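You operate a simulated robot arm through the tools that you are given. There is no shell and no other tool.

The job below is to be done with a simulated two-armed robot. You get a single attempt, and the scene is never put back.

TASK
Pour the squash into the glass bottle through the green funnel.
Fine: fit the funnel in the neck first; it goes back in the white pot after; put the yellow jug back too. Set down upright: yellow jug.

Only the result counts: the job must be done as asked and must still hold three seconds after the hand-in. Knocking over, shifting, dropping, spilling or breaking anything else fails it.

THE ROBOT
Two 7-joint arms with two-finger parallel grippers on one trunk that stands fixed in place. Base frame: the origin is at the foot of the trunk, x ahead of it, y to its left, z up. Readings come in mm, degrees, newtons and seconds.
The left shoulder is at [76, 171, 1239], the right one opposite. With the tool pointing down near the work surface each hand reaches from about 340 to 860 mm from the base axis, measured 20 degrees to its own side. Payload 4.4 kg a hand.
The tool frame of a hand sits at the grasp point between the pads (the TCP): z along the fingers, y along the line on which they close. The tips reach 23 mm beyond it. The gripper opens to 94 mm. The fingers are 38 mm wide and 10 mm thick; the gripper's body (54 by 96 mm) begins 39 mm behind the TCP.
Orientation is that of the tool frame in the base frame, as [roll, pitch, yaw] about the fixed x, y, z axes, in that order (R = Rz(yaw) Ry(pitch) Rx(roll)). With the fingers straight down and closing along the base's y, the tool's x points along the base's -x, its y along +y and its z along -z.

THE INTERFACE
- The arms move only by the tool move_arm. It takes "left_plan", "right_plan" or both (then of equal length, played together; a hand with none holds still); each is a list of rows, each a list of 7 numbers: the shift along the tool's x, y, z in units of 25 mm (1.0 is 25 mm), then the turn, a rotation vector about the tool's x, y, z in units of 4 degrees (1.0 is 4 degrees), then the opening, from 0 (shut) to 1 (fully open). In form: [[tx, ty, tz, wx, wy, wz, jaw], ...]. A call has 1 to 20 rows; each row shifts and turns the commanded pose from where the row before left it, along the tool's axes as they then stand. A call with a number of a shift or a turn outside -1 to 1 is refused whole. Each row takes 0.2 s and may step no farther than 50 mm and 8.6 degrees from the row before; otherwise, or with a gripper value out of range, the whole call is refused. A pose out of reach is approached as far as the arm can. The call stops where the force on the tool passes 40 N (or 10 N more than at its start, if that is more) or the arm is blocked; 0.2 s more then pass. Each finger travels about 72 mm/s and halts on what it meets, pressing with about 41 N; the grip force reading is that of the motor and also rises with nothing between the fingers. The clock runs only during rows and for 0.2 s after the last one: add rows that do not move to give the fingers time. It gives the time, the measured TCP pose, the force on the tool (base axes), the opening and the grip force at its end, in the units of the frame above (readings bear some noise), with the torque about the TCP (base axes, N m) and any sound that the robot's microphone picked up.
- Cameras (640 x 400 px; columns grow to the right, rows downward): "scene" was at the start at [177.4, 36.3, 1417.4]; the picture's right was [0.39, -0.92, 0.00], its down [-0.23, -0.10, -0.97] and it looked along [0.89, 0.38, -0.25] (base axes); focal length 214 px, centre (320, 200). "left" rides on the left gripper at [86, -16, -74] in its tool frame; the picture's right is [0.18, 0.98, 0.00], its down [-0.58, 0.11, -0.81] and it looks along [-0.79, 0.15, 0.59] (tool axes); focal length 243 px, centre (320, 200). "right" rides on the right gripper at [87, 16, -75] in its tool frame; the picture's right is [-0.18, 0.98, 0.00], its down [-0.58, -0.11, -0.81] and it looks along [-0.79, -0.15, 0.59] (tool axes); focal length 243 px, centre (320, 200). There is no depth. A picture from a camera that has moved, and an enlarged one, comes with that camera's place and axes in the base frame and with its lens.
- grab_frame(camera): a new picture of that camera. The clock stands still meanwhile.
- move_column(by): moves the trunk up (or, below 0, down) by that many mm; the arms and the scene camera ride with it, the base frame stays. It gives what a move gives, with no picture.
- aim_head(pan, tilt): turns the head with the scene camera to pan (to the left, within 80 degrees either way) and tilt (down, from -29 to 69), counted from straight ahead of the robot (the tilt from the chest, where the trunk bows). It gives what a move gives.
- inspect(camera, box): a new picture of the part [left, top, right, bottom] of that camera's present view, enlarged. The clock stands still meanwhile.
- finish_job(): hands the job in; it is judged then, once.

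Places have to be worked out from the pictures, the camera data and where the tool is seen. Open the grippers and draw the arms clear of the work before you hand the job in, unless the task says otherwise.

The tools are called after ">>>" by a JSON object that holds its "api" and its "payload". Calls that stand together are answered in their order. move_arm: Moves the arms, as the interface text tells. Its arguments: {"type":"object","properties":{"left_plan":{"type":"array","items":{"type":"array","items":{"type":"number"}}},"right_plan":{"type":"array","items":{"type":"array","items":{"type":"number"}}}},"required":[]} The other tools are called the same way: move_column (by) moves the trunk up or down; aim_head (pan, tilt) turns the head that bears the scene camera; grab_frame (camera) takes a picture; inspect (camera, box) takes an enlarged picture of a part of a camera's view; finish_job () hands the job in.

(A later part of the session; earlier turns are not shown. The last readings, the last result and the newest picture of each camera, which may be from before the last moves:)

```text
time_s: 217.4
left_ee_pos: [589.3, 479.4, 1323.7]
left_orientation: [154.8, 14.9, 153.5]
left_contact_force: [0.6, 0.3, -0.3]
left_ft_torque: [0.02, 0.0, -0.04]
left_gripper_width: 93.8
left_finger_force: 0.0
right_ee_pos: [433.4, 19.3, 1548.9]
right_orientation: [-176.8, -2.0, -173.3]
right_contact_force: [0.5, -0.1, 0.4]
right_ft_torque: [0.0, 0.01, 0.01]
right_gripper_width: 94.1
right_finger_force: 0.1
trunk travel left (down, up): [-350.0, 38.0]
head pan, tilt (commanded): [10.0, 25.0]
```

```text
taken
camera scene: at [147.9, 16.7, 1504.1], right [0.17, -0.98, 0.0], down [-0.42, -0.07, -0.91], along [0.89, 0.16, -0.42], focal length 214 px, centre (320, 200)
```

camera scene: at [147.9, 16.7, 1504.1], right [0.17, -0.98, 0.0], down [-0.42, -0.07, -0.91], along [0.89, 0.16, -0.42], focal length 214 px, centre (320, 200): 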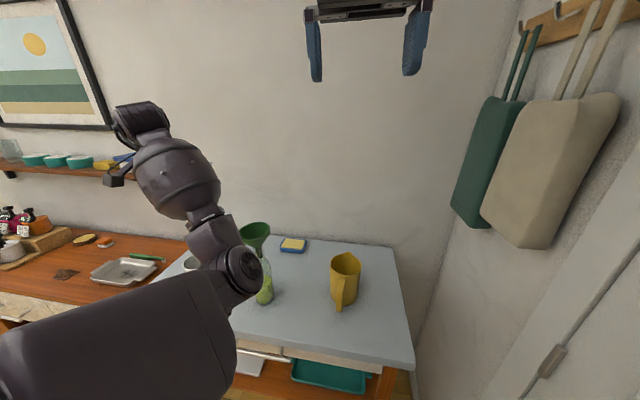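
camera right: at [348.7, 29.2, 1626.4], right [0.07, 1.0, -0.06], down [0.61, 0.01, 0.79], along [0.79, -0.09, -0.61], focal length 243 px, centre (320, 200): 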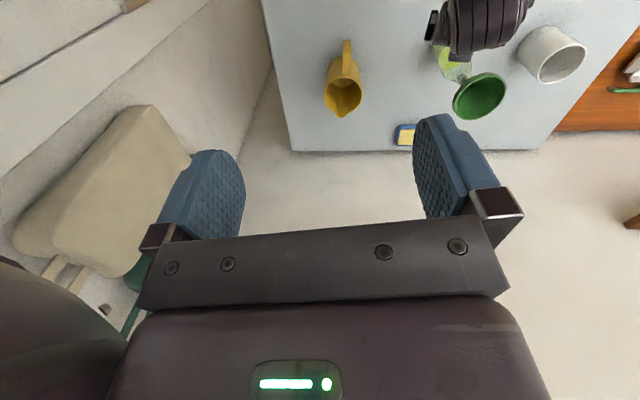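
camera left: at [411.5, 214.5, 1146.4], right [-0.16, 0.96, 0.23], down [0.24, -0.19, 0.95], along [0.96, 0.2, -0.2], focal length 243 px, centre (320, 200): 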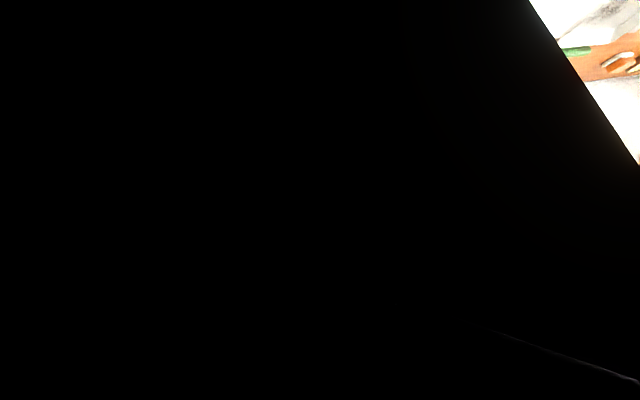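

That rotation swings the elbow to the right, which I don't want. I instead rotate towards the fingers-right posture (yaw 125°, pitch 65°) that had the elbow on the left, half-way first.

>>> {"api": "move_arm", "payload": {"left_plan": [[0, 0, 0, 0.4, -0.513, 0.11, 1], [0, 0, 0, 0.4, -0.513, 0.11, 1], [0, 0, 0, 0.4, -0.513, 0.11, 1], [0, 0, 0, 0.4, -0.513, 0.11, 1], [0, 0, 0, 0.4, -0.513, 0.11, 1], [0, 0, 0, 0.4, -0.513, 0.11, 1], [0, 0, 0, 0.4, -0.513, 0.11, 1], [0, 0, 0, 0.4, -0.513, 0.11, 1], [0, 0, 0, 0.4, -0.513, 0.11, 1], [0, 0, 0, 0.4, -0.513, 0.11, 1], [0, 0, 0, 0, 0, 0, 1]]}}

>>> {"api": "grab_frame", "payload": {"camera": "scene"}}

```text
time_s: 219.8
left_ee_pos: [589.6, 479.9, 1321.4]
left_orientation: [166.0, 32.7, 141.5]
left_contact_force: [-0.5, 0.2, 1.0]
left_ft_torque: [0.0, 0.01, 0.0]
left_gripper_width: 94.3
left_finger_force: 0.0
right_ee_pos: [434.1, 17.6, 1548.6]
right_orientation: [-176.7, -2.0, -173.3]
right_contact_force: [1.0, 0.3, 0.4]
right_ft_torque: [-0.02, -0.04, 0.0]
right_gripper_width: 94.2
right_finger_force: 0.1
trunk travel left (down, up): [-350.0, 38.0]
head pan, tilt (commanded): [10.0, 25.0]
```

```text
taken
camera scene: at [147.9, 16.7, 1504.1], right [0.17, -0.98, 0.0], down [-0.42, -0.07, -0.91], along [0.89, 0.16, -0.42], focal length 214 px, centre (320, 200)
```

scene: 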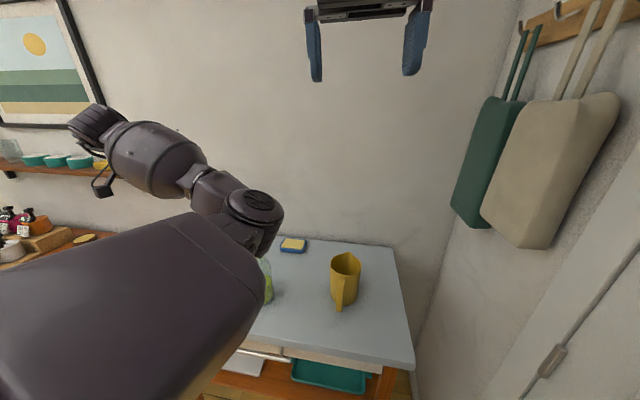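

The elbow has risen to shoulder height in front, which is also a workable posture well above the table. From here I rotate gently towards straight down, half-way first, and watch the elbow.

>>> {"api": "move_arm", "payload": {"left_plan": [[0, 0, 0, 0.027, 0.447, -0.416, 1], [0, 0, 0, 0.027, 0.447, -0.416, 1], [0, 0, 0, 0.027, 0.447, -0.416, 1], [0, 0, 0, 0.027, 0.447, -0.416, 1], [0, 0, 0, 0.027, 0.447, -0.416, 1], [0, 0, 0, 0.027, 0.447, -0.416, 1], [0, 0, 0, 0.027, 0.447, -0.416, 1], [0, 0, 0, 0.027, 0.447, -0.416, 1], [0, 0, 0, 0.027, 0.447, -0.416, 1], [0, 0, 0, 0.027, 0.447, -0.416, 1], [0, 0, 0, 0, 0, 0, 1]]}}

>>> {"api": "grab_frame", "payload": {"camera": "scene"}}

```text
time_s: 222.2
left_ee_pos: [589.2, 480.5, 1321.7]
left_orientation: [176.3, 17.4, 162.7]
left_contact_force: [-0.1, -0.1, 0.1]
left_ft_torque: [-0.03, 0.02, -0.02]
left_gripper_width: 93.8
left_finger_force: 0.1
right_ee_pos: [434.8, 18.8, 1549.9]
right_orientation: [-176.8, -2.0, -173.4]
right_contact_force: [-1.0, -0.9, -0.5]
right_ft_torque: [-0.05, 0.0, 0.05]
right_gripper_width: 93.8
right_finger_force: 0.0
trunk travel left (down, up): [-350.0, 38.0]
head pan, tilt (commanded): [10.0, 25.0]
```

```text
taken
camera scene: at [147.9, 16.7, 1504.1], right [0.17, -0.98, 0.0], down [-0.42, -0.07, -0.91], along [0.89, 0.16, -0.42], focal length 214 px, centre (320, 200)
```

scene: 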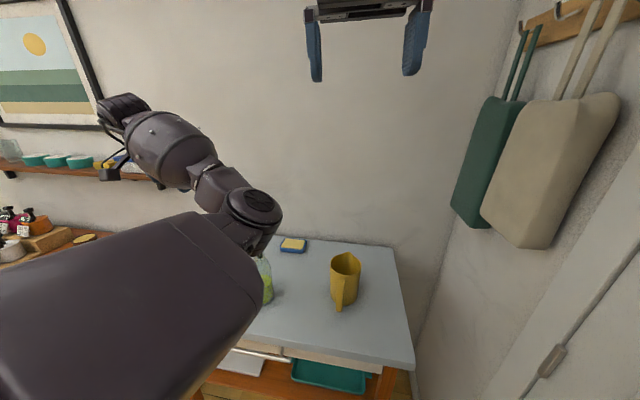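

Good, no block. I complete the rotation to straight down.

>>> {"api": "move_arm", "payload": {"left_plan": [[0, 0, 0, 0.027, 0.447, -0.416, 1], [0, 0, 0, 0.027, 0.447, -0.416, 1], [0, 0, 0, 0.027, 0.447, -0.416, 1], [0, 0, 0, 0.027, 0.447, -0.416, 1], [0, 0, 0, 0.027, 0.447, -0.416, 1], [0, 0, 0, 0.027, 0.447, -0.416, 1], [0, 0, 0, 0.027, 0.447, -0.416, 1], [0, 0, 0, 0.027, 0.447, -0.416, 1], [0, 0, 0, 0.027, 0.447, -0.416, 1], [0, 0, 0, 0.027, 0.447, -0.416, 1], [0, 0, 0, 0, 0, 0, 1]]}}

>>> {"api": "grab_frame", "payload": {"camera": "scene"}}

>>> {"api": "grab_frame", "payload": {"camera": "left"}}

>>> {"api": "grab_frame", "payload": {"camera": "right"}}

```text
time_s: 224.6
left_ee_pos: [589.9, 479.9, 1322.2]
left_orientation: [-180.0, -0.1, -179.9]
left_contact_force: [0.3, 0.6, 0.7]
left_ft_torque: [-0.03, 0.0, -0.02]
left_gripper_width: 93.7
left_finger_force: 0.0
right_ee_pos: [434.8, 18.6, 1549.4]
right_orientation: [-176.7, -2.1, -173.3]
right_contact_force: [-0.6, -0.4, -0.6]
right_ft_torque: [0.0, -0.01, 0.02]
right_gripper_width: 94.1
right_finger_force: 0.1
trunk travel left (down, up): [-350.0, 38.0]
head pan, tilt (commanded): [10.0, 25.0]
```

```text
taken
camera scene: at [148.0, 16.7, 1504.1], right [0.17, -0.98, 0.0], down [-0.42, -0.07, -0.91], along [0.89, 0.16, -0.42], focal length 214 px, centre (320, 200)
```

scene: 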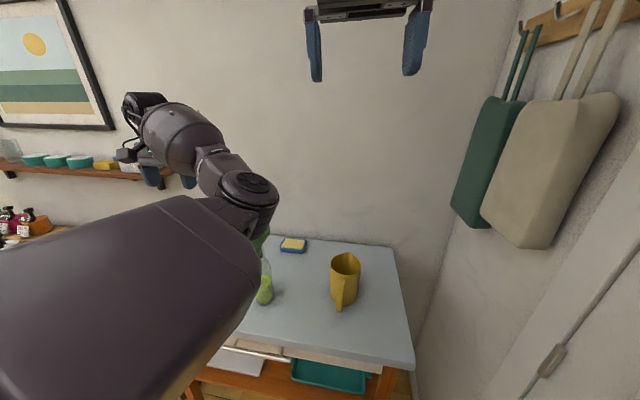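

```text
taken
camera left: at [503.5, 464.0, 1396.6], right [-0.18, 0.98, 0.0], down [0.58, 0.11, 0.81], along [0.79, 0.15, -0.59], focal length 243 px, centre (320, 200)
```

left: 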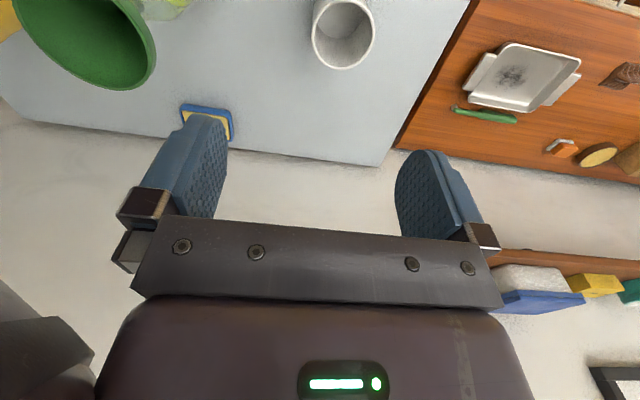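

```text
taken
camera right: at [348.1, 29.3, 1626.2], right [0.07, 1.0, -0.06], down [0.61, 0.01, 0.79], along [0.79, -0.09, -0.61], focal length 243 px, centre (320, 200)
```

right: 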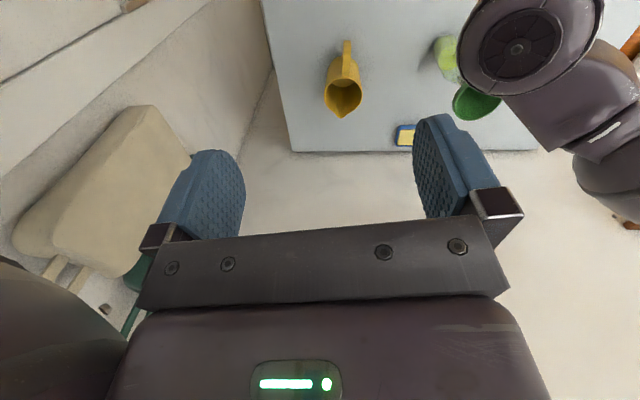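

The hand points straight down again, but with the elbow to the right. To swing the elbow up and left, I go around a small loop of orientations at this safe spot; first I undo the last rotation.

>>> {"api": "move_arm", "payload": {"left_plan": [[0, 0, 0, -0.045, -0.745, 0.693, 1], [0, 0, 0, -0.045, -0.745, 0.693, 1], [0, 0, 0, -0.045, -0.745, 0.693, 1], [0, 0, 0, -0.045, -0.745, 0.693, 1], [0, 0, 0, -0.045, -0.745, 0.693, 1], [0, 0, 0, -0.045, -0.745, 0.693, 1], [0, 0, 0, -0.045, -0.745, 0.693, 1], [0, 0, 0, -0.045, -0.745, 0.693, 1], [0, 0, 0, -0.045, -0.745, 0.693, 1], [0, 0, 0, -0.045, -0.745, 0.693, 1], [0, 0, 0, -0.045, -0.745, 0.693, 1], [0, 0, 0, -0.045, -0.745, 0.693, 1], [0, 0, 0, 0, 0, 0, 1]]}}

>>> {"api": "move_arm", "payload": {"left_plan": [[0, 0, 0, -0.5, 0.641, -0.137, 1], [0, 0, 0, -0.5, 0.641, -0.137, 1], [0, 0, 0, -0.5, 0.641, -0.137, 1], [0, 0, 0, -0.5, 0.641, -0.137, 1], [0, 0, 0, -0.5, 0.641, -0.137, 1], [0, 0, 0, -0.5, 0.641, -0.137, 1], [0, 0, 0, -0.5, 0.641, -0.137, 1], [0, 0, 0, -0.5, 0.641, -0.137, 1], [0, 0, 0, 0, 0, 0, 1]]}}

>>> {"api": "grab_frame", "payload": {"camera": "scene"}}

```text
time_s: 227.4
left_ee_pos: [589.2, 481.0, 1322.1]
left_orientation: [166.0, 32.9, 141.5]
left_contact_force: [-0.1, -0.1, -0.3]
left_ft_torque: [0.0, 0.01, 0.0]
left_gripper_width: 93.8
left_finger_force: 0.0
right_ee_pos: [434.4, 19.1, 1550.0]
right_orientation: [-176.8, -2.0, -173.3]
right_contact_force: [-0.2, -1.8, -0.3]
right_ft_torque: [-0.03, -0.03, 0.01]
right_gripper_width: 94.1
right_finger_force: 0.1
trunk travel left (down, up): [-350.0, 38.0]
head pan, tilt (commanded): [10.0, 25.0]
```

```text
time_s: 229.4
left_ee_pos: [589.5, 480.7, 1322.2]
left_orientation: [154.8, 14.9, 153.4]
left_contact_force: [-0.7, -0.6, 0.2]
left_ft_torque: [0.0, 0.01, 0.0]
left_gripper_width: 94.1
left_finger_force: 0.2
right_ee_pos: [433.3, 19.0, 1549.0]
right_orientation: [-176.7, -2.0, -173.3]
right_contact_force: [0.2, 0.5, -0.3]
right_ft_torque: [-0.01, -0.02, 0.01]
right_gripper_width: 93.8
right_finger_force: 0.0
trunk travel left (down, up): [-350.0, 38.0]
head pan, tilt (commanded): [10.0, 25.0]
```

```text
taken
camera scene: at [148.0, 16.7, 1504.1], right [0.17, -0.98, 0.0], down [-0.42, -0.07, -0.91], along [0.89, 0.16, -0.42], focal length 214 px, centre (320, 200)
```

scene: 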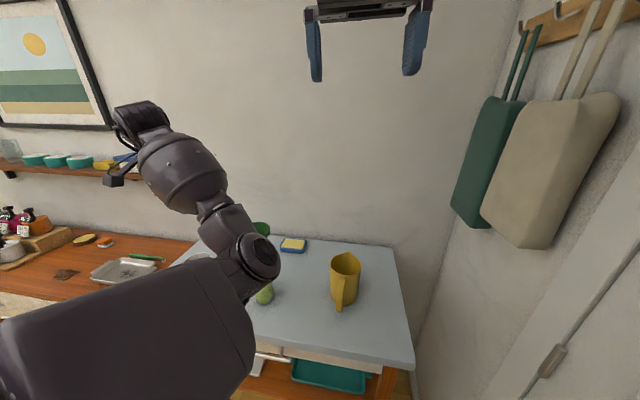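

The elbow is a little different from before at this same orientation. I go on along the direct rotation to straight down.

>>> {"api": "move_arm", "payload": {"left_plan": [[0, 0, 0, 0.4, 0.38, -0.427, 1], [0, 0, 0, 0.4, 0.38, -0.427, 1], [0, 0, 0, 0.4, 0.38, -0.427, 1], [0, 0, 0, 0.4, 0.38, -0.427, 1], [0, 0, 0, 0.4, 0.38, -0.427, 1], [0, 0, 0, 0.4, 0.38, -0.427, 1], [0, 0, 0, 0.4, 0.38, -0.427, 1], [0, 0, 0, 0.4, 0.38, -0.427, 1], [0, 0, 0, 0.4, 0.38, -0.427, 1], [0, 0, 0, 0.4, 0.38, -0.427, 1], [0, 0, 0, 0.4, 0.38, -0.427, 1], [0, 0, 0, 0, 0, 0, 1]]}}

>>> {"api": "grab_frame", "payload": {"camera": "scene"}}

```text
time_s: 232.0
left_ee_pos: [589.8, 480.9, 1323.1]
left_orientation: [176.2, 3.2, 176.1]
left_contact_force: [0.3, -0.2, 0.0]
left_ft_torque: [-0.03, 0.0, 0.01]
left_gripper_width: 93.6
left_finger_force: 0.1
right_ee_pos: [434.8, 19.0, 1548.9]
right_orientation: [-176.7, -2.0, -173.4]
right_contact_force: [-0.1, -0.1, -0.2]
right_ft_torque: [0.01, -0.02, 0.01]
right_gripper_width: 93.8
right_finger_force: 0.0
trunk travel left (down, up): [-350.0, 38.0]
head pan, tilt (commanded): [10.0, 25.0]
```

```text
taken
camera scene: at [148.0, 16.7, 1504.1], right [0.17, -0.98, 0.0], down [-0.42, -0.07, -0.91], along [0.89, 0.16, -0.42], focal length 214 px, centre (320, 200)
```

scene: 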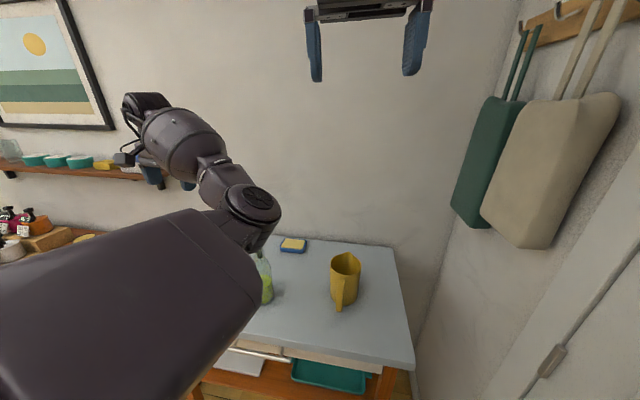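

The posture depends mainly on the pose, so I try extending the arm nearly straight to the front-left, where it can choose the other elbow side when it comes back.

>>> {"api": "move_arm", "payload": {"left_plan": [[-0.37, 0.65, 0.15, 0, 0, 0, 1], [-0.37, 0.65, 0.15, 0, 0, 0, 1], [-0.37, 0.65, 0.15, 0, 0, 0, 1], [-0.37, 0.65, 0.15, 0, 0, 0, 1], [-0.37, 0.65, 0.15, 0, 0, 0, 1], [-0.37, 0.65, 0.15, 0, 0, 0, 1], [-0.37, 0.65, 0.15, 0, 0, 0, 1], [-0.37, 0.65, 0.15, 0, 0, 0, 1], [0, 0, 0, 0, 0, 0, 1]]}}

>>> {"api": "grab_frame", "payload": {"camera": "scene"}}

```text
time_s: 234.0
left_ee_pos: [672.3, 605.5, 1304.0]
left_orientation: [176.3, 3.3, 176.0]
left_contact_force: [0.0, 0.5, 0.3]
left_ft_torque: [0.01, 0.01, -0.03]
left_gripper_width: 93.9
left_finger_force: 0.0
right_ee_pos: [434.4, 18.4, 1548.4]
right_orientation: [-176.7, -2.0, -173.3]
right_contact_force: [-0.7, -0.3, 0.7]
right_ft_torque: [0.03, -0.02, -0.03]
right_gripper_width: 94.0
right_finger_force: 0.1
trunk travel left (down, up): [-350.0, 38.0]
head pan, tilt (commanded): [10.0, 25.0]
```

```text
taken
camera scene: at [147.9, 16.7, 1504.1], right [0.17, -0.98, 0.0], down [-0.42, -0.07, -0.91], along [0.89, 0.16, -0.42], focal length 214 px, centre (320, 200)
```

scene: 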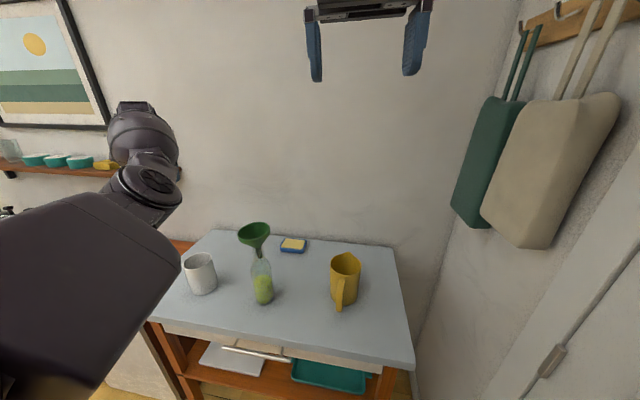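

The arm moves well in this posture and has good reach, with the elbow high above the table. I straighten the small orientation error and bring the hand over the funnel at a safe height.

>>> {"api": "move_arm", "payload": {"left_plan": [[0, 0, 0, 0.446, 0.429, -0.487, 1], [0, 0, 0, 0.446, 0.429, -0.487, 1], [0.149, -0.871, 0.0, 0, 0, 0, 1], [0.149, -0.871, 0.0, 0, 0, 0, 1], [0.149, -0.871, 0.0, 0, 0, 0, 1], [0.149, -0.871, 0.0, 0, 0, 0, 1], [0.149, -0.871, 0.0, 0, 0, 0, 1], [0.149, -0.871, 0.0, 0, 0, 0, 1], [0.149, -0.871, 0.0, 0, 0, 0, 1], [0, 0, 0, 0, 0, 0, 1]]}}

>>> {"api": "grab_frame", "payload": {"camera": "scene"}}

```text
time_s: 236.2
left_ee_pos: [647.3, 454.0, 1304.8]
left_orientation: [-179.9, -0.1, -179.9]
left_contact_force: [-0.1, -0.9, -0.5]
left_ft_torque: [-0.03, 0.0, 0.04]
left_gripper_width: 93.9
left_finger_force: 0.0
right_ee_pos: [434.0, 19.5, 1549.8]
right_orientation: [-176.7, -2.0, -173.3]
right_contact_force: [-0.6, 0.6, -0.2]
right_ft_torque: [0.02, 0.01, -0.01]
right_gripper_width: 93.5
right_finger_force: 0.0
trunk travel left (down, up): [-350.0, 38.0]
head pan, tilt (commanded): [10.0, 25.0]
```

```text
taken
camera scene: at [148.3, 16.7, 1504.1], right [0.17, -0.98, 0.0], down [-0.42, -0.07, -0.91], along [0.89, 0.16, -0.42], focal length 214 px, centre (320, 200)
```

scene: 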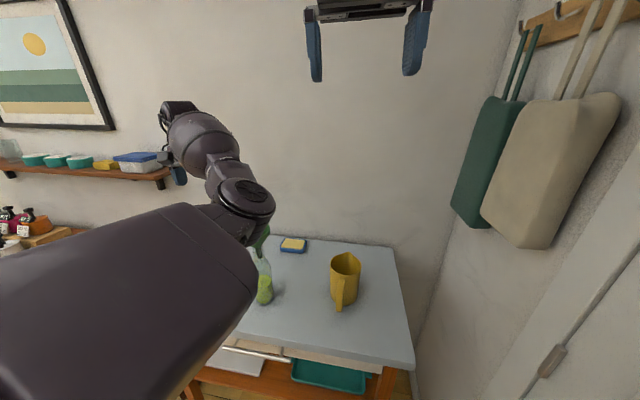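

The orientation is straight down and the motion is smooth. I continue to a hover above the funnel.

>>> {"api": "move_arm", "payload": {"left_plan": [[0.154, -0.88, 0.2, 0, 0, 0, 1], [0.154, -0.88, 0.2, 0, 0, 0, 1], [0.154, -0.88, 0.2, 0, 0, 0, 1], [0.154, -0.88, 0.2, 0, 0, 0, 1], [0.154, -0.88, 0.2, 0, 0, 0, 1], [0.154, -0.88, 0.2, 0, 0, 0, 1], [0.154, -0.88, 0.2, 0, 0, 0, 1], [0, 0, 0, 0, 0, 0, 1]]}}

>>> {"api": "grab_frame", "payload": {"camera": "left"}}

>>> {"api": "grab_frame", "payload": {"camera": "scene"}}

>>> {"api": "grab_frame", "payload": {"camera": "right"}}

```text
time_s: 237.8
left_ee_pos: [606.3, 388.7, 1294.6]
left_orientation: [-179.8, 2.5, -170.6]
left_contact_force: [-0.1, 0.1, -0.1]
left_ft_torque: [0.01, 0.01, -0.01]
left_gripper_width: 94.1
left_finger_force: 0.0
right_ee_pos: [433.8, 19.0, 1548.7]
right_orientation: [-176.6, -1.9, -173.3]
right_contact_force: [0.5, 0.5, 1.0]
right_ft_torque: [0.0, 0.02, 0.0]
right_gripper_width: 94.1
right_finger_force: 0.1
trunk travel left (down, up): [-350.0, 38.0]
head pan, tilt (commanded): [10.0, 25.0]
stopped in row 8 (left hand): the arm was blocked; the commanded pose is now the measured one
```

```text
taken
camera left: at [520.8, 359.1, 1364.6], right [-0.34, 0.94, -0.01], down [0.52, 0.2, 0.83], along [0.78, 0.28, -0.56], focal length 243 px, centre (320, 200)
```

left: 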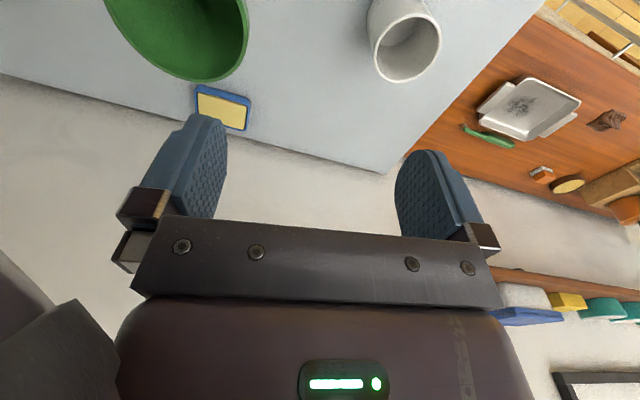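

```text
taken
camera scene: at [148.0, 16.7, 1504.1], right [0.17, -0.98, 0.0], down [-0.42, -0.07, -0.91], along [0.89, 0.16, -0.42], focal length 214 px, centre (320, 200)
```

scene: 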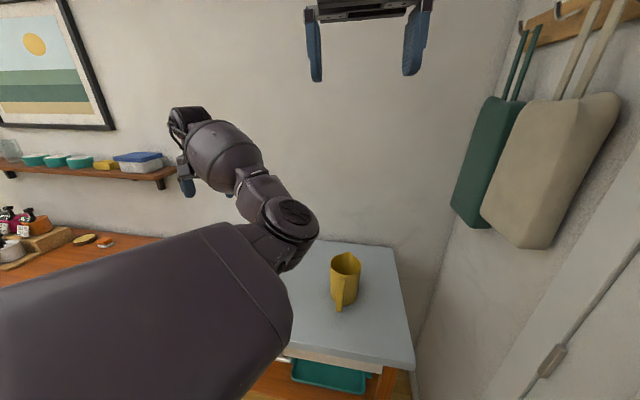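

```text
taken
camera right: at [348.1, 29.3, 1626.2], right [0.07, 1.0, -0.06], down [0.61, 0.01, 0.79], along [0.79, -0.09, -0.61], focal length 243 px, centre (320, 200)
```

right: 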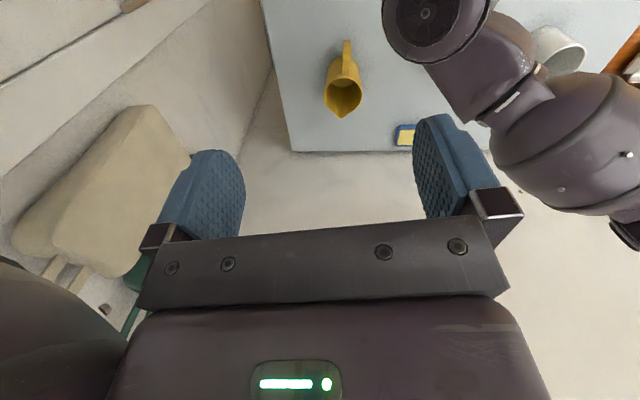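

In this posture the shoulder limits how far right I can go, so I need the earlier arm configuration back. I retrace my steps: first back to [590, 480, 1322] with the hand straight.

>>> {"api": "move_arm", "payload": {"left_plan": [[-0.02, 0.6, -0.2, 0, 0, 0, 1], [-0.02, 0.6, -0.2, 0, 0, 0, 1], [0, 0.6, -0.2, 0, 0.15, 0.55, 1], [0, 0.6, -0.2, 0, 0.15, 0.6, 1], [0.1, 0.6, -0.1, 0, 0.15, 0.6, 1], [0.1, 0.6, -0.1, 0, 0.15, 0.6, 1], [0, 0, 0, 0, 0, 0, 1]]}}

>>> {"api": "grab_frame", "payload": {"camera": "scene"}}

```text
time_s: 239.4
left_ee_pos: [591.4, 475.7, 1319.8]
left_orientation: [179.8, 0.1, 179.6]
left_contact_force: [0.3, 0.0, -0.2]
left_ft_torque: [0.0, -0.03, -0.01]
left_gripper_width: 94.0
left_finger_force: 0.1
right_ee_pos: [433.8, 18.4, 1548.7]
right_orientation: [-176.7, -2.0, -173.3]
right_contact_force: [0.4, -0.6, -0.6]
right_ft_torque: [0.03, 0.0, 0.01]
right_gripper_width: 94.0
right_finger_force: 0.1
trunk travel left (down, up): [-350.0, 38.0]
head pan, tilt (commanded): [10.0, 25.0]
```

```text
taken
camera scene: at [148.0, 16.7, 1504.1], right [0.17, -0.98, 0.0], down [-0.42, -0.07, -0.91], along [0.89, 0.16, -0.42], focal length 214 px, centre (320, 200)
```

scene: 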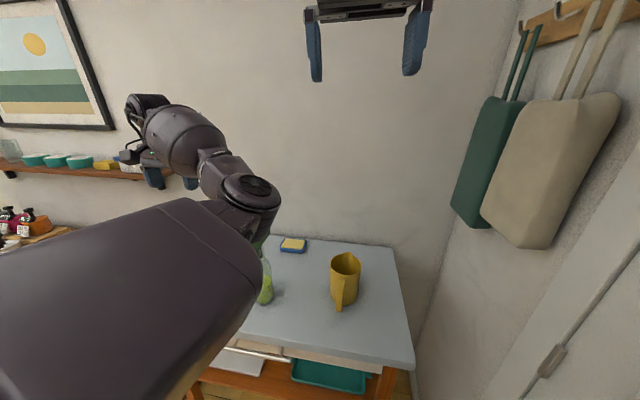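

Now I rotate back to the tilted orientation that had the elbow low, the reverse of the earlier path.

>>> {"api": "move_arm", "payload": {"left_plan": [[0, 0, 0, -0.53, -0.506, 0.569, 1], [0, 0, 0, -0.53, -0.506, 0.569, 1], [0, 0, 0, -0.53, -0.506, 0.569, 1], [0, 0, 0, -0.53, -0.506, 0.569, 1], [0, 0, 0, -0.53, -0.506, 0.569, 1], [0, 0, 0, -0.53, -0.506, 0.569, 1], [0, 0, 0, -0.53, -0.506, 0.569, 1], [0, 0, 0, -0.53, -0.506, 0.569, 1], [0, 0, 0, -0.53, -0.506, 0.569, 1], [0, 0, 0, -0.53, -0.506, 0.569, 1], [0, 0, 0, -0.53, -0.506, 0.569, 1], [0, 0, 0, -0.53, -0.506, 0.569, 1], [0, 0, 0, -0.53, -0.506, 0.569, 1], [0, 0, 0, -0.53, -0.506, 0.569, 1], [0, 0, 0, -0.53, -0.506, 0.569, 1], [0, 0, 0, -0.53, -0.506, 0.569, 1], [0, 0, 0, 0, 0, 0, 1]]}}

>>> {"api": "grab_frame", "payload": {"camera": "scene"}}

```text
time_s: 243.2
left_ee_pos: [571.0, 517.2, 1321.8]
left_orientation: [138.0, 21.7, 139.5]
left_contact_force: [0.4, -0.9, 0.5]
left_ft_torque: [0.0, -0.01, 0.0]
left_gripper_width: 93.8
left_finger_force: 0.0
right_ee_pos: [434.1, 18.9, 1548.3]
right_orientation: [-176.7, -1.8, -173.3]
right_contact_force: [0.1, 0.3, -0.2]
right_ft_torque: [0.0, 0.0, 0.01]
right_gripper_width: 93.9
right_finger_force: 0.1
trunk travel left (down, up): [-350.0, 38.0]
head pan, tilt (commanded): [10.0, 25.0]
stopped in row 17 (left hand): the arm was blocked; the commanded pose is now the measured one
```

```text
taken
camera scene: at [147.8, 16.7, 1504.2], right [0.17, -0.98, 0.0], down [-0.42, -0.07, -0.91], along [0.89, 0.16, -0.42], focal length 214 px, centre (320, 200)
```

scene: 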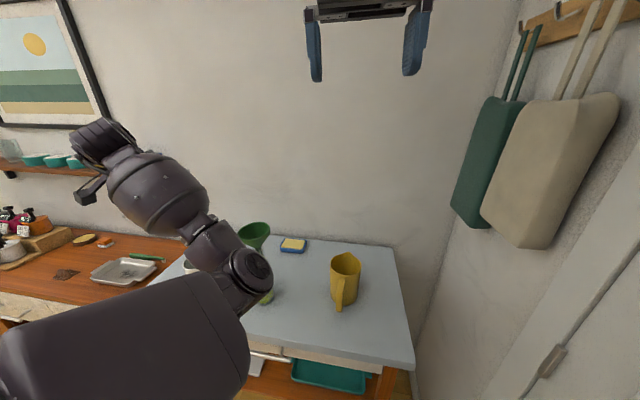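

It ended near a limit with the elbow still on the right. I try rotating the hand about the shoulder–wrist line, which should carry the elbow down and to the left.

>>> {"api": "move_arm", "payload": {"left_plan": [[0, 0, 0, -0.15, 0.39, 0.27, 1], [0, 0, 0, -0.15, 0.39, 0.27, 1], [0, 0, 0, -0.15, 0.39, 0.27, 1], [0, 0, 0, -0.15, 0.39, 0.27, 1], [0, 0, 0, -0.15, 0.39, 0.27, 1], [0, 0, 0, -0.15, 0.39, 0.27, 1], [0, 0, 0, -0.15, 0.39, 0.27, 1], [0, 0, 0, -0.15, 0.39, 0.27, 1], [0, 0, 0, 0, 0, 0, 1]]}}

>>> {"api": "grab_frame", "payload": {"camera": "scene"}}

```text
time_s: 245.4
left_ee_pos: [558.1, 537.9, 1323.2]
left_orientation: [135.2, 9.9, 145.0]
left_contact_force: [-0.7, -0.5, 0.3]
left_ft_torque: [0.01, 0.0, -0.03]
left_gripper_width: 94.0
left_finger_force: 0.2
right_ee_pos: [434.5, 19.0, 1550.2]
right_orientation: [-176.7, -1.9, -173.4]
right_contact_force: [0.1, -0.3, 0.1]
right_ft_torque: [0.0, 0.0, 0.01]
right_gripper_width: 94.0
right_finger_force: 0.1
trunk travel left (down, up): [-350.0, 38.0]
head pan, tilt (commanded): [10.0, 25.0]
stopped in row 9 (left hand): the arm was blocked; the commanded pose is now the measured one
```

```text
taken
camera scene: at [147.9, 16.7, 1504.1], right [0.17, -0.98, 0.0], down [-0.42, -0.07, -0.91], along [0.89, 0.16, -0.42], focal length 214 px, centre (320, 200)
```

scene: 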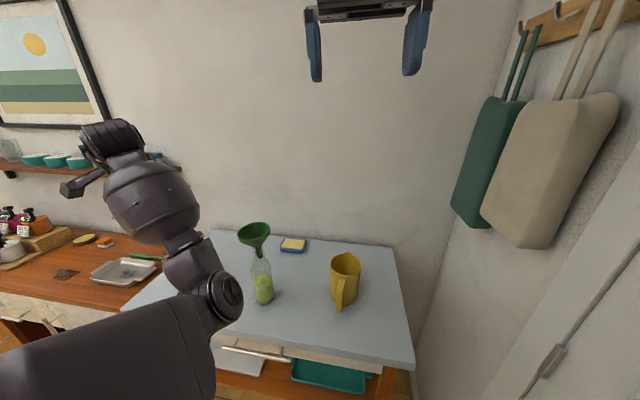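

The elbow did move down and left. I continue the same kind of rotation.

>>> {"api": "move_arm", "payload": {"left_plan": [[0, 0, 0, -0.2, 0.375, 0.26, 1], [0, 0, 0, -0.2, 0.375, 0.26, 1], [0, 0, 0, -0.2, 0.375, 0.26, 1], [0, 0, 0, -0.2, 0.375, 0.26, 1], [0, 0, 0, -0.2, 0.375, 0.26, 1], [0, 0, 0, -0.2, 0.375, 0.26, 1], [0, 0, 0, -0.2, 0.375, 0.26, 1], [0, 0, 0, -0.2, 0.375, 0.26, 1], [0, 0, 0, 0, 0, 0, 1]]}}

>>> {"api": "grab_frame", "payload": {"camera": "scene"}}

```text
time_s: 247.4
left_ee_pos: [559.0, 536.9, 1319.6]
left_orientation: [129.1, -4.4, 148.1]
left_contact_force: [0.7, -0.5, 0.2]
left_ft_torque: [0.0, -0.01, 0.0]
left_gripper_width: 94.0
left_finger_force: 0.1
right_ee_pos: [434.2, 17.4, 1548.1]
right_orientation: [-176.8, -1.8, -173.4]
right_contact_force: [-0.7, 0.4, 0.2]
right_ft_torque: [0.02, 0.01, -0.02]
right_gripper_width: 93.9
right_finger_force: 0.0
trunk travel left (down, up): [-350.0, 38.0]
head pan, tilt (commanded): [10.0, 25.0]
```

```text
taken
camera scene: at [147.7, 16.7, 1504.2], right [0.17, -0.98, 0.0], down [-0.42, -0.07, -0.91], along [0.89, 0.16, -0.42], focal length 214 px, centre (320, 200)
```

scene: 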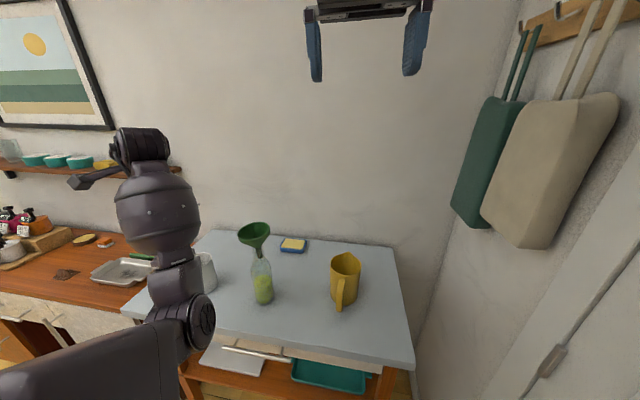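

The elbow keeps moving the right way without a block. I continue.

>>> {"api": "move_arm", "payload": {"left_plan": [[0, 0, 0, -0.3, 0.44, 0.32, 1], [0, 0, 0, -0.3, 0.44, 0.32, 1], [0, 0, 0, -0.3, 0.44, 0.32, 1], [0, 0, 0, -0.3, 0.44, 0.32, 1], [0, 0, 0, -0.3, 0.44, 0.32, 1], [0, 0, 0, -0.3, 0.44, 0.32, 1], [0, 0, 0, -0.3, 0.44, 0.32, 1], [0, 0, 0, -0.3, 0.44, 0.32, 1], [0, 0, 0, -0.3, 0.44, 0.32, 1], [0, 0, 0, -0.3, 0.44, 0.32, 1], [0, 0, 0, 0, 0, 0, 1]]}}

>>> {"api": "grab_frame", "payload": {"camera": "scene"}}

```text
time_s: 249.8
left_ee_pos: [559.2, 538.6, 1320.2]
left_orientation: [114.9, -24.7, 156.4]
left_contact_force: [0.3, -0.6, -0.2]
left_ft_torque: [0.01, 0.01, -0.01]
left_gripper_width: 93.9
left_finger_force: 0.0
right_ee_pos: [434.2, 19.2, 1548.4]
right_orientation: [-176.7, -1.9, -173.3]
right_contact_force: [-0.3, 0.8, 0.2]
right_ft_torque: [0.03, -0.01, 0.03]
right_gripper_width: 94.1
right_finger_force: 0.1
trunk travel left (down, up): [-350.0, 38.0]
head pan, tilt (commanded): [10.0, 25.0]
```

```text
taken
camera scene: at [147.7, 16.7, 1504.2], right [0.17, -0.98, 0.0], down [-0.42, -0.07, -0.91], along [0.89, 0.16, -0.42], focal length 214 px, centre (320, 200)
```

scene: 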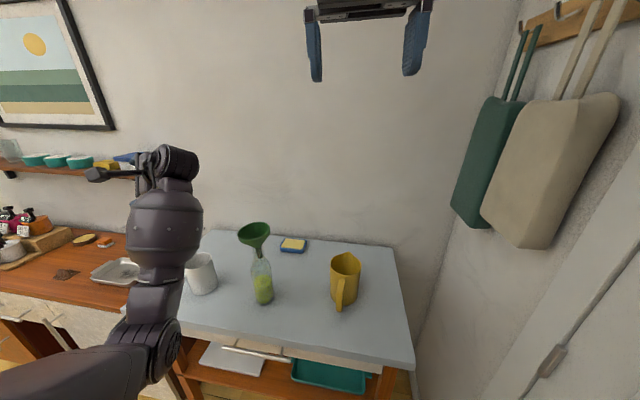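

The elbow now hangs straight below. I rotate further in the same sense to bring it to the left side.

>>> {"api": "move_arm", "payload": {"left_plan": [[0, 0, 0, -0.375, 0.4, 0.3, 1], [0, 0, 0, -0.375, 0.4, 0.3, 1], [0, 0, 0, -0.375, 0.4, 0.3, 1], [0, 0, 0, -0.375, 0.4, 0.3, 1], [0, 0, 0, -0.375, 0.4, 0.3, 1], [0, 0, 0, -0.375, 0.4, 0.3, 1], [0, 0, 0, -0.375, 0.4, 0.3, 1], [0, 0, 0, -0.375, 0.4, 0.3, 1], [0, 0, 0, -0.375, 0.4, 0.3, 1], [0, 0, 0, -0.375, 0.4, 0.3, 1], [0, 0, 0, 0, 0, 0, 1]]}}

>>> {"api": "grab_frame", "payload": {"camera": "scene"}}

```text
time_s: 252.2
left_ee_pos: [561.1, 537.0, 1320.4]
left_orientation: [91.6, -40.1, 171.5]
left_contact_force: [0.8, 0.5, 0.6]
left_ft_torque: [0.01, 0.01, 0.02]
left_gripper_width: 94.1
left_finger_force: 0.2
right_ee_pos: [434.1, 18.7, 1549.9]
right_orientation: [-176.8, -1.8, -173.3]
right_contact_force: [-0.7, 1.6, 1.2]
right_ft_torque: [0.01, 0.01, 0.02]
right_gripper_width: 94.0
right_finger_force: 0.0
trunk travel left (down, up): [-350.0, 38.0]
head pan, tilt (commanded): [10.0, 25.0]
```

```text
taken
camera scene: at [147.7, 16.7, 1504.1], right [0.17, -0.98, 0.0], down [-0.42, -0.07, -0.91], along [0.89, 0.16, -0.42], focal length 214 px, centre (320, 200)
```

scene: 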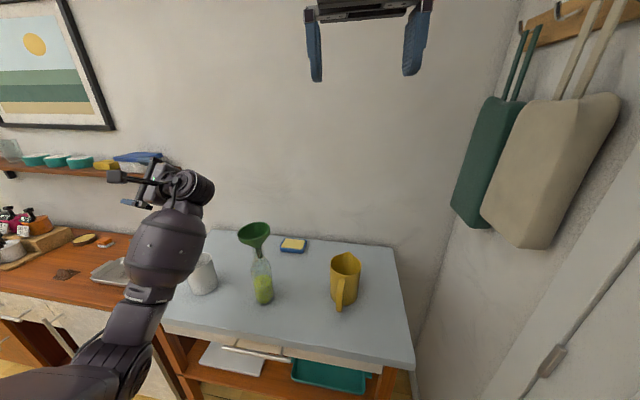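

The elbow is now low on the left. I carry the hand out to the left in this orientation, where turning it back down won't swing the elbow again.

>>> {"api": "move_arm", "payload": {"left_plan": [[0.58, -0.383, 0.648, 0, 0, 0, 1], [0.58, -0.383, 0.648, 0, 0, 0, 1], [0.58, -0.383, 0.648, 0, 0, 0, 1], [0.58, -0.383, 0.648, 0, 0, 0, 1], [0.58, -0.383, 0.648, 0, 0, 0, 1], [0.58, -0.383, 0.648, 0, 0, 0, 1], [0.58, -0.383, 0.648, 0, 0, 0, 1], [0.58, -0.383, 0.648, 0, 0, 0, 1], [0, 0, 0, 0, 0, 0, 1]]}}

>>> {"api": "aim_head", "payload": {"pan": 40, "tilt": 25}}

>>> {"api": "grab_frame", "payload": {"camera": "scene"}}

```text
time_s: 254.2
left_ee_pos: [439.5, 684.3, 1332.7]
left_orientation: [91.5, -40.0, 171.5]
left_contact_force: [0.6, -0.6, -0.3]
left_ft_torque: [0.0, 0.02, 0.02]
left_gripper_width: 93.9
left_finger_force: 0.1
right_ee_pos: [434.3, 18.9, 1550.2]
right_orientation: [-176.7, -2.0, -173.4]
right_contact_force: [0.0, -0.1, 0.2]
right_ft_torque: [0.0, 0.02, 0.0]
right_gripper_width: 94.2
right_finger_force: 0.1
trunk travel left (down, up): [-350.0, 38.0]
head pan, tilt (commanded): [10.0, 25.0]
```

```text
time_s: 255.2
left_ee_pos: [438.6, 683.5, 1331.6]
left_orientation: [91.7, -40.1, 171.5]
left_contact_force: [0.4, 0.0, 0.6]
left_ft_torque: [0.0, 0.0, -0.01]
left_gripper_width: 94.2
left_finger_force: 0.1
right_ee_pos: [434.4, 19.2, 1549.6]
right_orientation: [-176.7, -1.9, -173.3]
right_contact_force: [0.4, 0.0, 0.1]
right_ft_torque: [-0.02, 0.01, -0.04]
right_gripper_width: 93.9
right_finger_force: 0.1
trunk travel left (down, up): [-350.0, 38.0]
head pan, tilt (commanded): [40.0, 25.0]
```

```text
taken
camera scene: at [127.5, 59.9, 1504.1], right [0.64, -0.77, 0.0], down [-0.32, -0.27, -0.91], along [0.69, 0.58, -0.42], focal length 214 px, centre (320, 200)
```

scene: 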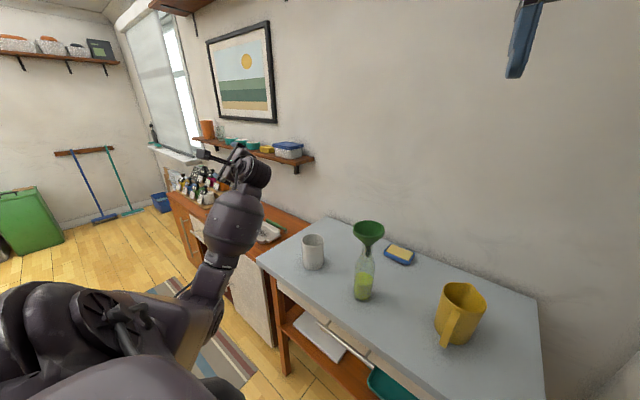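

From here I rotate a bit more about the shoulder–wrist line to bring the elbow fully to the left before turning the hand down.

>>> {"api": "move_arm", "payload": {"left_plan": [[0, 0, 0, -0.39, 0.318, 0.556, 1], [0, 0, 0, -0.39, 0.318, 0.556, 1], [0, 0, 0, -0.39, 0.318, 0.556, 1], [0, 0, 0, -0.39, 0.318, 0.556, 1], [0, 0, 0, -0.39, 0.318, 0.556, 1], [0, 0, 0, -0.39, 0.318, 0.556, 1], [0, 0, 0, -0.39, 0.318, 0.556, 1], [0, 0, 0, -0.39, 0.318, 0.556, 1], [0, 0, 0, -0.39, 0.318, 0.556, 1], [0, 0, 0, -0.39, 0.318, 0.556, 1], [0, 0, 0, 0, 0, 0, 1]]}}

>>> {"api": "grab_frame", "payload": {"camera": "scene"}}

```text
time_s: 257.6
left_ee_pos: [439.7, 685.0, 1332.7]
left_orientation: [53.7, -57.9, -160.0]
left_contact_force: [0.2, -0.1, 0.3]
left_ft_torque: [-0.03, 0.02, 0.01]
left_gripper_width: 94.2
left_finger_force: 0.0
right_ee_pos: [433.3, 19.4, 1550.1]
right_orientation: [-176.7, -1.8, -173.3]
right_contact_force: [0.7, -0.3, 0.0]
right_ft_torque: [0.01, -0.03, -0.02]
right_gripper_width: 93.8
right_finger_force: 0.1
trunk travel left (down, up): [-350.0, 38.0]
head pan, tilt (commanded): [40.0, 25.0]
```

```text
taken
camera scene: at [127.5, 59.9, 1504.1], right [0.64, -0.77, 0.0], down [-0.32, -0.27, -0.91], along [0.69, 0.58, -0.42], focal length 214 px, centre (320, 200)
```

scene: 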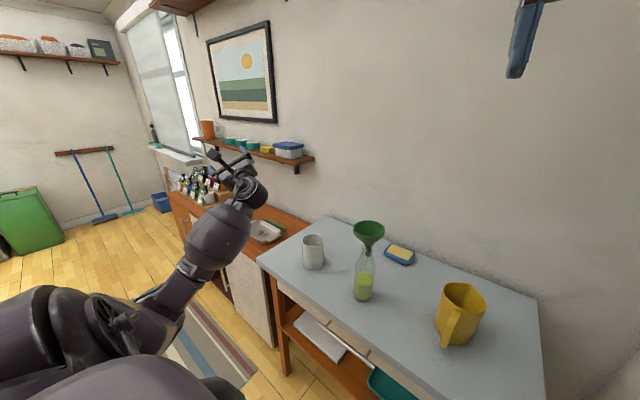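

The elbow is now on the left. I bring the hand further to the robot's left side, where turning it down will not involve the elbow much.

>>> {"api": "move_arm", "payload": {"left_plan": [[0.493, -0.678, 0.094, 0, 0, 0, 1], [0.493, -0.678, 0.094, 0, 0, 0, 1], [0.493, -0.678, 0.094, 0, 0, 0, 1], [0.493, -0.678, 0.094, 0, 0, 0, 1], [0.493, -0.678, 0.094, 0, 0, 0, 1], [0.493, -0.678, 0.094, 0, 0, 0, 1], [0.493, -0.678, 0.094, 0, 0, 0, 1], [0.493, -0.678, 0.094, 0, 0, 0, 1], [0.493, -0.678, 0.094, 0, 0, 0, 1], [0.493, -0.678, 0.094, 0, 0, 0, 1], [0, 0, 0, 0, 0, 0, 1]]}}

>>> {"api": "aim_head", "payload": {"pan": 70, "tilt": 25}}

>>> {"api": "grab_frame", "payload": {"camera": "scene"}}

```text
time_s: 260.0
left_ee_pos: [239.7, 738.9, 1373.2]
left_orientation: [53.7, -57.8, -160.0]
left_contact_force: [0.2, -0.2, -0.6]
left_ft_torque: [-0.02, 0.02, 0.0]
left_gripper_width: 93.7
left_finger_force: 0.1
right_ee_pos: [433.8, 18.8, 1549.4]
right_orientation: [-176.7, -2.1, -173.3]
right_contact_force: [-1.0, 0.1, 0.1]
right_ft_torque: [0.01, -0.01, 0.0]
right_gripper_width: 93.8
right_finger_force: 0.1
trunk travel left (down, up): [-350.0, 38.0]
head pan, tilt (commanded): [40.0, 25.0]
```

```text
time_s: 260.9
left_ee_pos: [239.4, 738.6, 1372.1]
left_orientation: [53.7, -57.9, -160.0]
left_contact_force: [1.0, 0.7, -0.2]
left_ft_torque: [0.0, 0.03, 0.0]
left_gripper_width: 93.9
left_finger_force: 0.1
right_ee_pos: [433.7, 18.7, 1549.8]
right_orientation: [-176.8, -2.0, -173.3]
right_contact_force: [0.5, 1.1, 0.6]
right_ft_torque: [0.0, -0.01, 0.02]
right_gripper_width: 93.9
right_finger_force: 0.1
trunk travel left (down, up): [-350.0, 38.0]
head pan, tilt (commanded): [70.0, 25.0]
```

```text
taken
camera scene: at [88.7, 87.3, 1504.1], right [0.94, -0.34, 0.0], down [-0.14, -0.4, -0.91], along [0.31, 0.85, -0.42], focal length 214 px, centre (320, 200)
```

scene: 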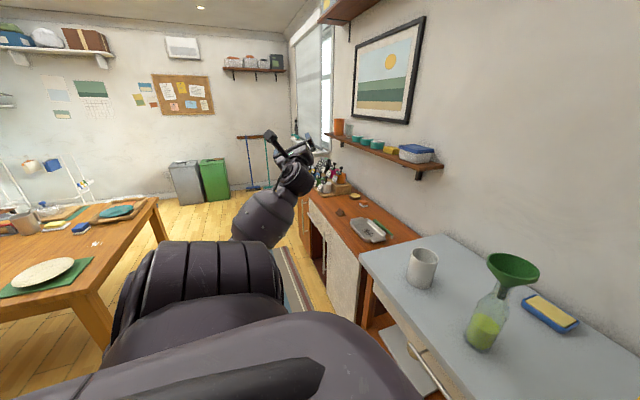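

Everything is clear around the hand here. I now turn the hand down by the shortest rotation, half-way first.

>>> {"api": "move_arm", "payload": {"left_plan": [[0, 0, 0, 0.4368, -0.8639, 0, 1], [0, 0, 0, 0.4368, -0.8639, 0, 1], [0, 0, 0, 0.4368, -0.8639, 0, 1], [0, 0, 0, 0.4368, -0.8639, 0, 1], [0, 0, 0, 0.4368, -0.8639, 0, 1], [0, 0, 0, 0.4368, -0.8639, 0, 1], [0, 0, 0, 0.4368, -0.8639, 0, 1], [0, 0, 0, 0.4368, -0.8639, 0, 1], [0, 0, 0, 0.4368, -0.8639, 0, 1], [0, 0, 0, 0.4368, -0.8639, 0, 1], [0, 0, 0, 0.4368, -0.8639, 0, 1], [0, 0, 0, 0.4368, -0.8639, 0, 1], [0, 0, 0, 0.4368, -0.8639, 0, 1], [0, 0, 0, 0.4368, -0.8639, 0, 1], [0, 0, 0, 0, 0, 0, 1]]}}

>>> {"api": "grab_frame", "payload": {"camera": "scene"}}

```text
time_s: 264.1
left_ee_pos: [240.5, 738.5, 1371.9]
left_orientation: [148.1, -46.3, 118.9]
left_contact_force: [-0.6, -0.1, 0.2]
left_ft_torque: [-0.01, 0.0, -0.01]
left_gripper_width: 94.0
left_finger_force: 0.1
right_ee_pos: [433.7, 18.5, 1549.4]
right_orientation: [-176.7, -2.0, -173.2]
right_contact_force: [0.7, 0.5, -0.4]
right_ft_torque: [0.0, -0.02, -0.02]
right_gripper_width: 94.1
right_finger_force: 0.1
trunk travel left (down, up): [-350.0, 38.0]
head pan, tilt (commanded): [70.0, 25.0]
```

```text
taken
camera scene: at [88.7, 87.3, 1504.1], right [0.94, -0.34, 0.0], down [-0.14, -0.4, -0.91], along [0.31, 0.85, -0.42], focal length 214 px, centre (320, 200)
```

scene: 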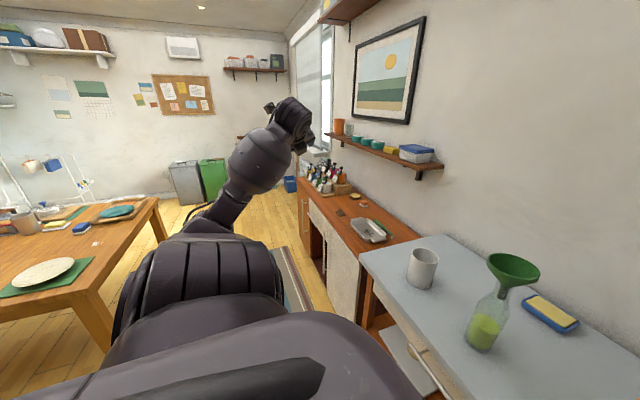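

No block. I finish the second half of this rotation.

>>> {"api": "move_arm", "payload": {"left_plan": [[0, 0, 0, 0.4368, -0.8639, 0, 1], [0, 0, 0, 0.4368, -0.8639, 0, 1], [0, 0, 0, 0.4368, -0.8639, 0, 1], [0, 0, 0, 0.4368, -0.8639, 0, 1], [0, 0, 0, 0.4368, -0.8639, 0, 1], [0, 0, 0, 0.4368, -0.8639, 0, 1], [0, 0, 0, 0.4368, -0.8639, 0, 1], [0, 0, 0, 0.4368, -0.8639, 0, 1], [0, 0, 0, 0.4368, -0.8639, 0, 1], [0, 0, 0, 0.4368, -0.8639, 0, 1], [0, 0, 0, 0.4368, -0.8639, 0, 1], [0, 0, 0, 0.4368, -0.8639, 0, 1], [0, 0, 0, 0.4368, -0.8639, 0, 1], [0, 0, 0, 0.4368, -0.8639, 0, 1], [0, 0, 0, 0, 0, 0, 1]]}}

>>> {"api": "grab_frame", "payload": {"camera": "scene"}}

```text
time_s: 267.3
left_ee_pos: [240.4, 737.6, 1371.3]
left_orientation: [-179.9, 0.2, 104.9]
left_contact_force: [-0.5, 0.2, -0.1]
left_ft_torque: [0.02, 0.01, 0.01]
left_gripper_width: 94.1
left_finger_force: 0.1
right_ee_pos: [434.4, 18.9, 1549.4]
right_orientation: [-176.7, -2.1, -173.2]
right_contact_force: [-0.2, -0.1, 1.0]
right_ft_torque: [0.01, -0.02, 0.01]
right_gripper_width: 94.2
right_finger_force: 0.0
trunk travel left (down, up): [-350.0, 38.0]
head pan, tilt (commanded): [70.0, 25.0]
```

```text
taken
camera scene: at [88.8, 87.3, 1504.1], right [0.94, -0.34, 0.0], down [-0.14, -0.4, -0.91], along [0.31, 0.85, -0.42], focal length 214 px, centre (320, 200)
```

scene: 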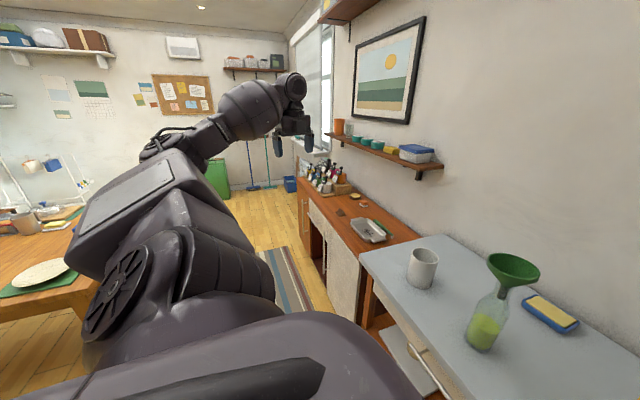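

The hand points down with the elbow on the left, like at the start. I now turn it about the vertical back towards its usual heading (yaw 180°).

>>> {"api": "move_arm", "payload": {"left_plan": [[0, 0, 0, 0, 0, -0.9, 1], [0, 0, 0, 0, 0, -0.9, 1], [0, 0, 0, 0, 0, -0.9, 1], [0, 0, 0, 0, 0, -0.9, 1], [0, 0, 0, 0, 0, -0.9, 1], [0, 0, 0, 0, 0, -0.9, 1], [0, 0, 0, 0, 0, -0.9, 1], [0, 0, 0, 0, 0, -0.9, 1], [0, 0, 0, 0, 0, -0.9, 1], [0, 0, 0, 0, 0, -0.9, 1], [0, 0, 0, 0, 0, 0, 1]]}}

>>> {"api": "grab_frame", "payload": {"camera": "scene"}}

```text
time_s: 269.7
left_ee_pos: [239.6, 738.7, 1372.1]
left_orientation: [-179.7, 0.1, 141.0]
left_contact_force: [-0.1, -0.4, -0.4]
left_ft_torque: [0.03, -0.01, 0.0]
left_gripper_width: 93.8
left_finger_force: 0.0
right_ee_pos: [434.0, 18.6, 1549.7]
right_orientation: [-176.8, -2.1, -173.3]
right_contact_force: [0.0, -0.6, 0.0]
right_ft_torque: [-0.03, -0.01, 0.03]
right_gripper_width: 93.8
right_finger_force: 0.1
trunk travel left (down, up): [-350.0, 38.0]
head pan, tilt (commanded): [70.0, 25.0]
```

```text
taken
camera scene: at [88.8, 87.3, 1504.1], right [0.94, -0.34, 0.0], down [-0.14, -0.4, -0.91], along [0.31, 0.85, -0.42], focal length 214 px, centre (320, 200)
```

scene: 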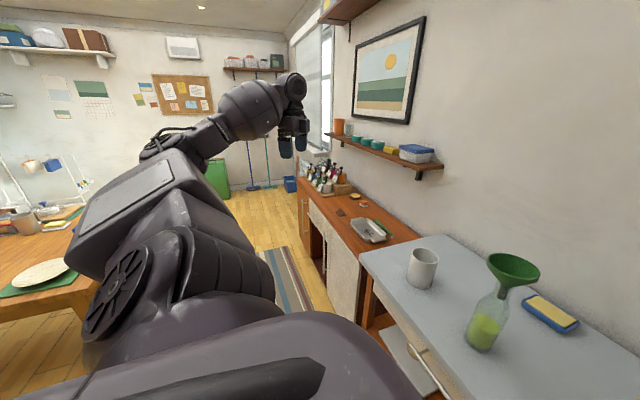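

That works freely. I complete the turn to yaw 180°.

>>> {"api": "move_arm", "payload": {"left_plan": [[0, 0, 0, 0, 0, -0.9, 1], [0, 0, 0, 0, 0, -0.9, 1], [0, 0, 0, 0, 0, -0.9, 1], [0, 0, 0, 0, 0, -0.9, 1], [0, 0, 0, 0, 0, -0.9, 1], [0, 0, 0, 0, 0, -0.9, 1], [0, 0, 0, 0, 0, -0.9, 1], [0, 0, 0, 0, 0, -0.9, 1], [0, 0, 0, 0, 0, -0.9, 1], [0, 0, 0, 0, 0, -0.9, 1], [0, 0, 0, 0, 0, -0.74, 1], [0, 0, 0, 0, 0, 0, 1]]}}

>>> {"api": "grab_frame", "payload": {"camera": "scene"}}

```text
time_s: 272.3
left_ee_pos: [239.1, 737.8, 1370.8]
left_orientation: [-179.8, 0.0, 179.9]
left_contact_force: [-0.1, -0.1, -0.1]
left_ft_torque: [-0.01, -0.01, -0.01]
left_gripper_width: 93.9
left_finger_force: 0.0
right_ee_pos: [434.5, 19.0, 1548.5]
right_orientation: [-176.7, -2.1, -173.3]
right_contact_force: [0.2, 0.4, 0.3]
right_ft_torque: [-0.02, 0.02, 0.01]
right_gripper_width: 93.9
right_finger_force: 0.2
trunk travel left (down, up): [-350.0, 38.0]
head pan, tilt (commanded): [70.0, 25.0]
```

```text
taken
camera scene: at [88.8, 87.3, 1504.1], right [0.94, -0.34, 0.0], down [-0.14, -0.4, -0.91], along [0.31, 0.85, -0.42], focal length 214 px, centre (320, 200)
```

scene: 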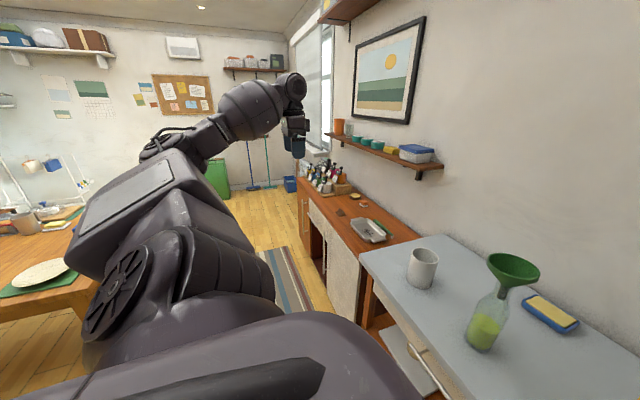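

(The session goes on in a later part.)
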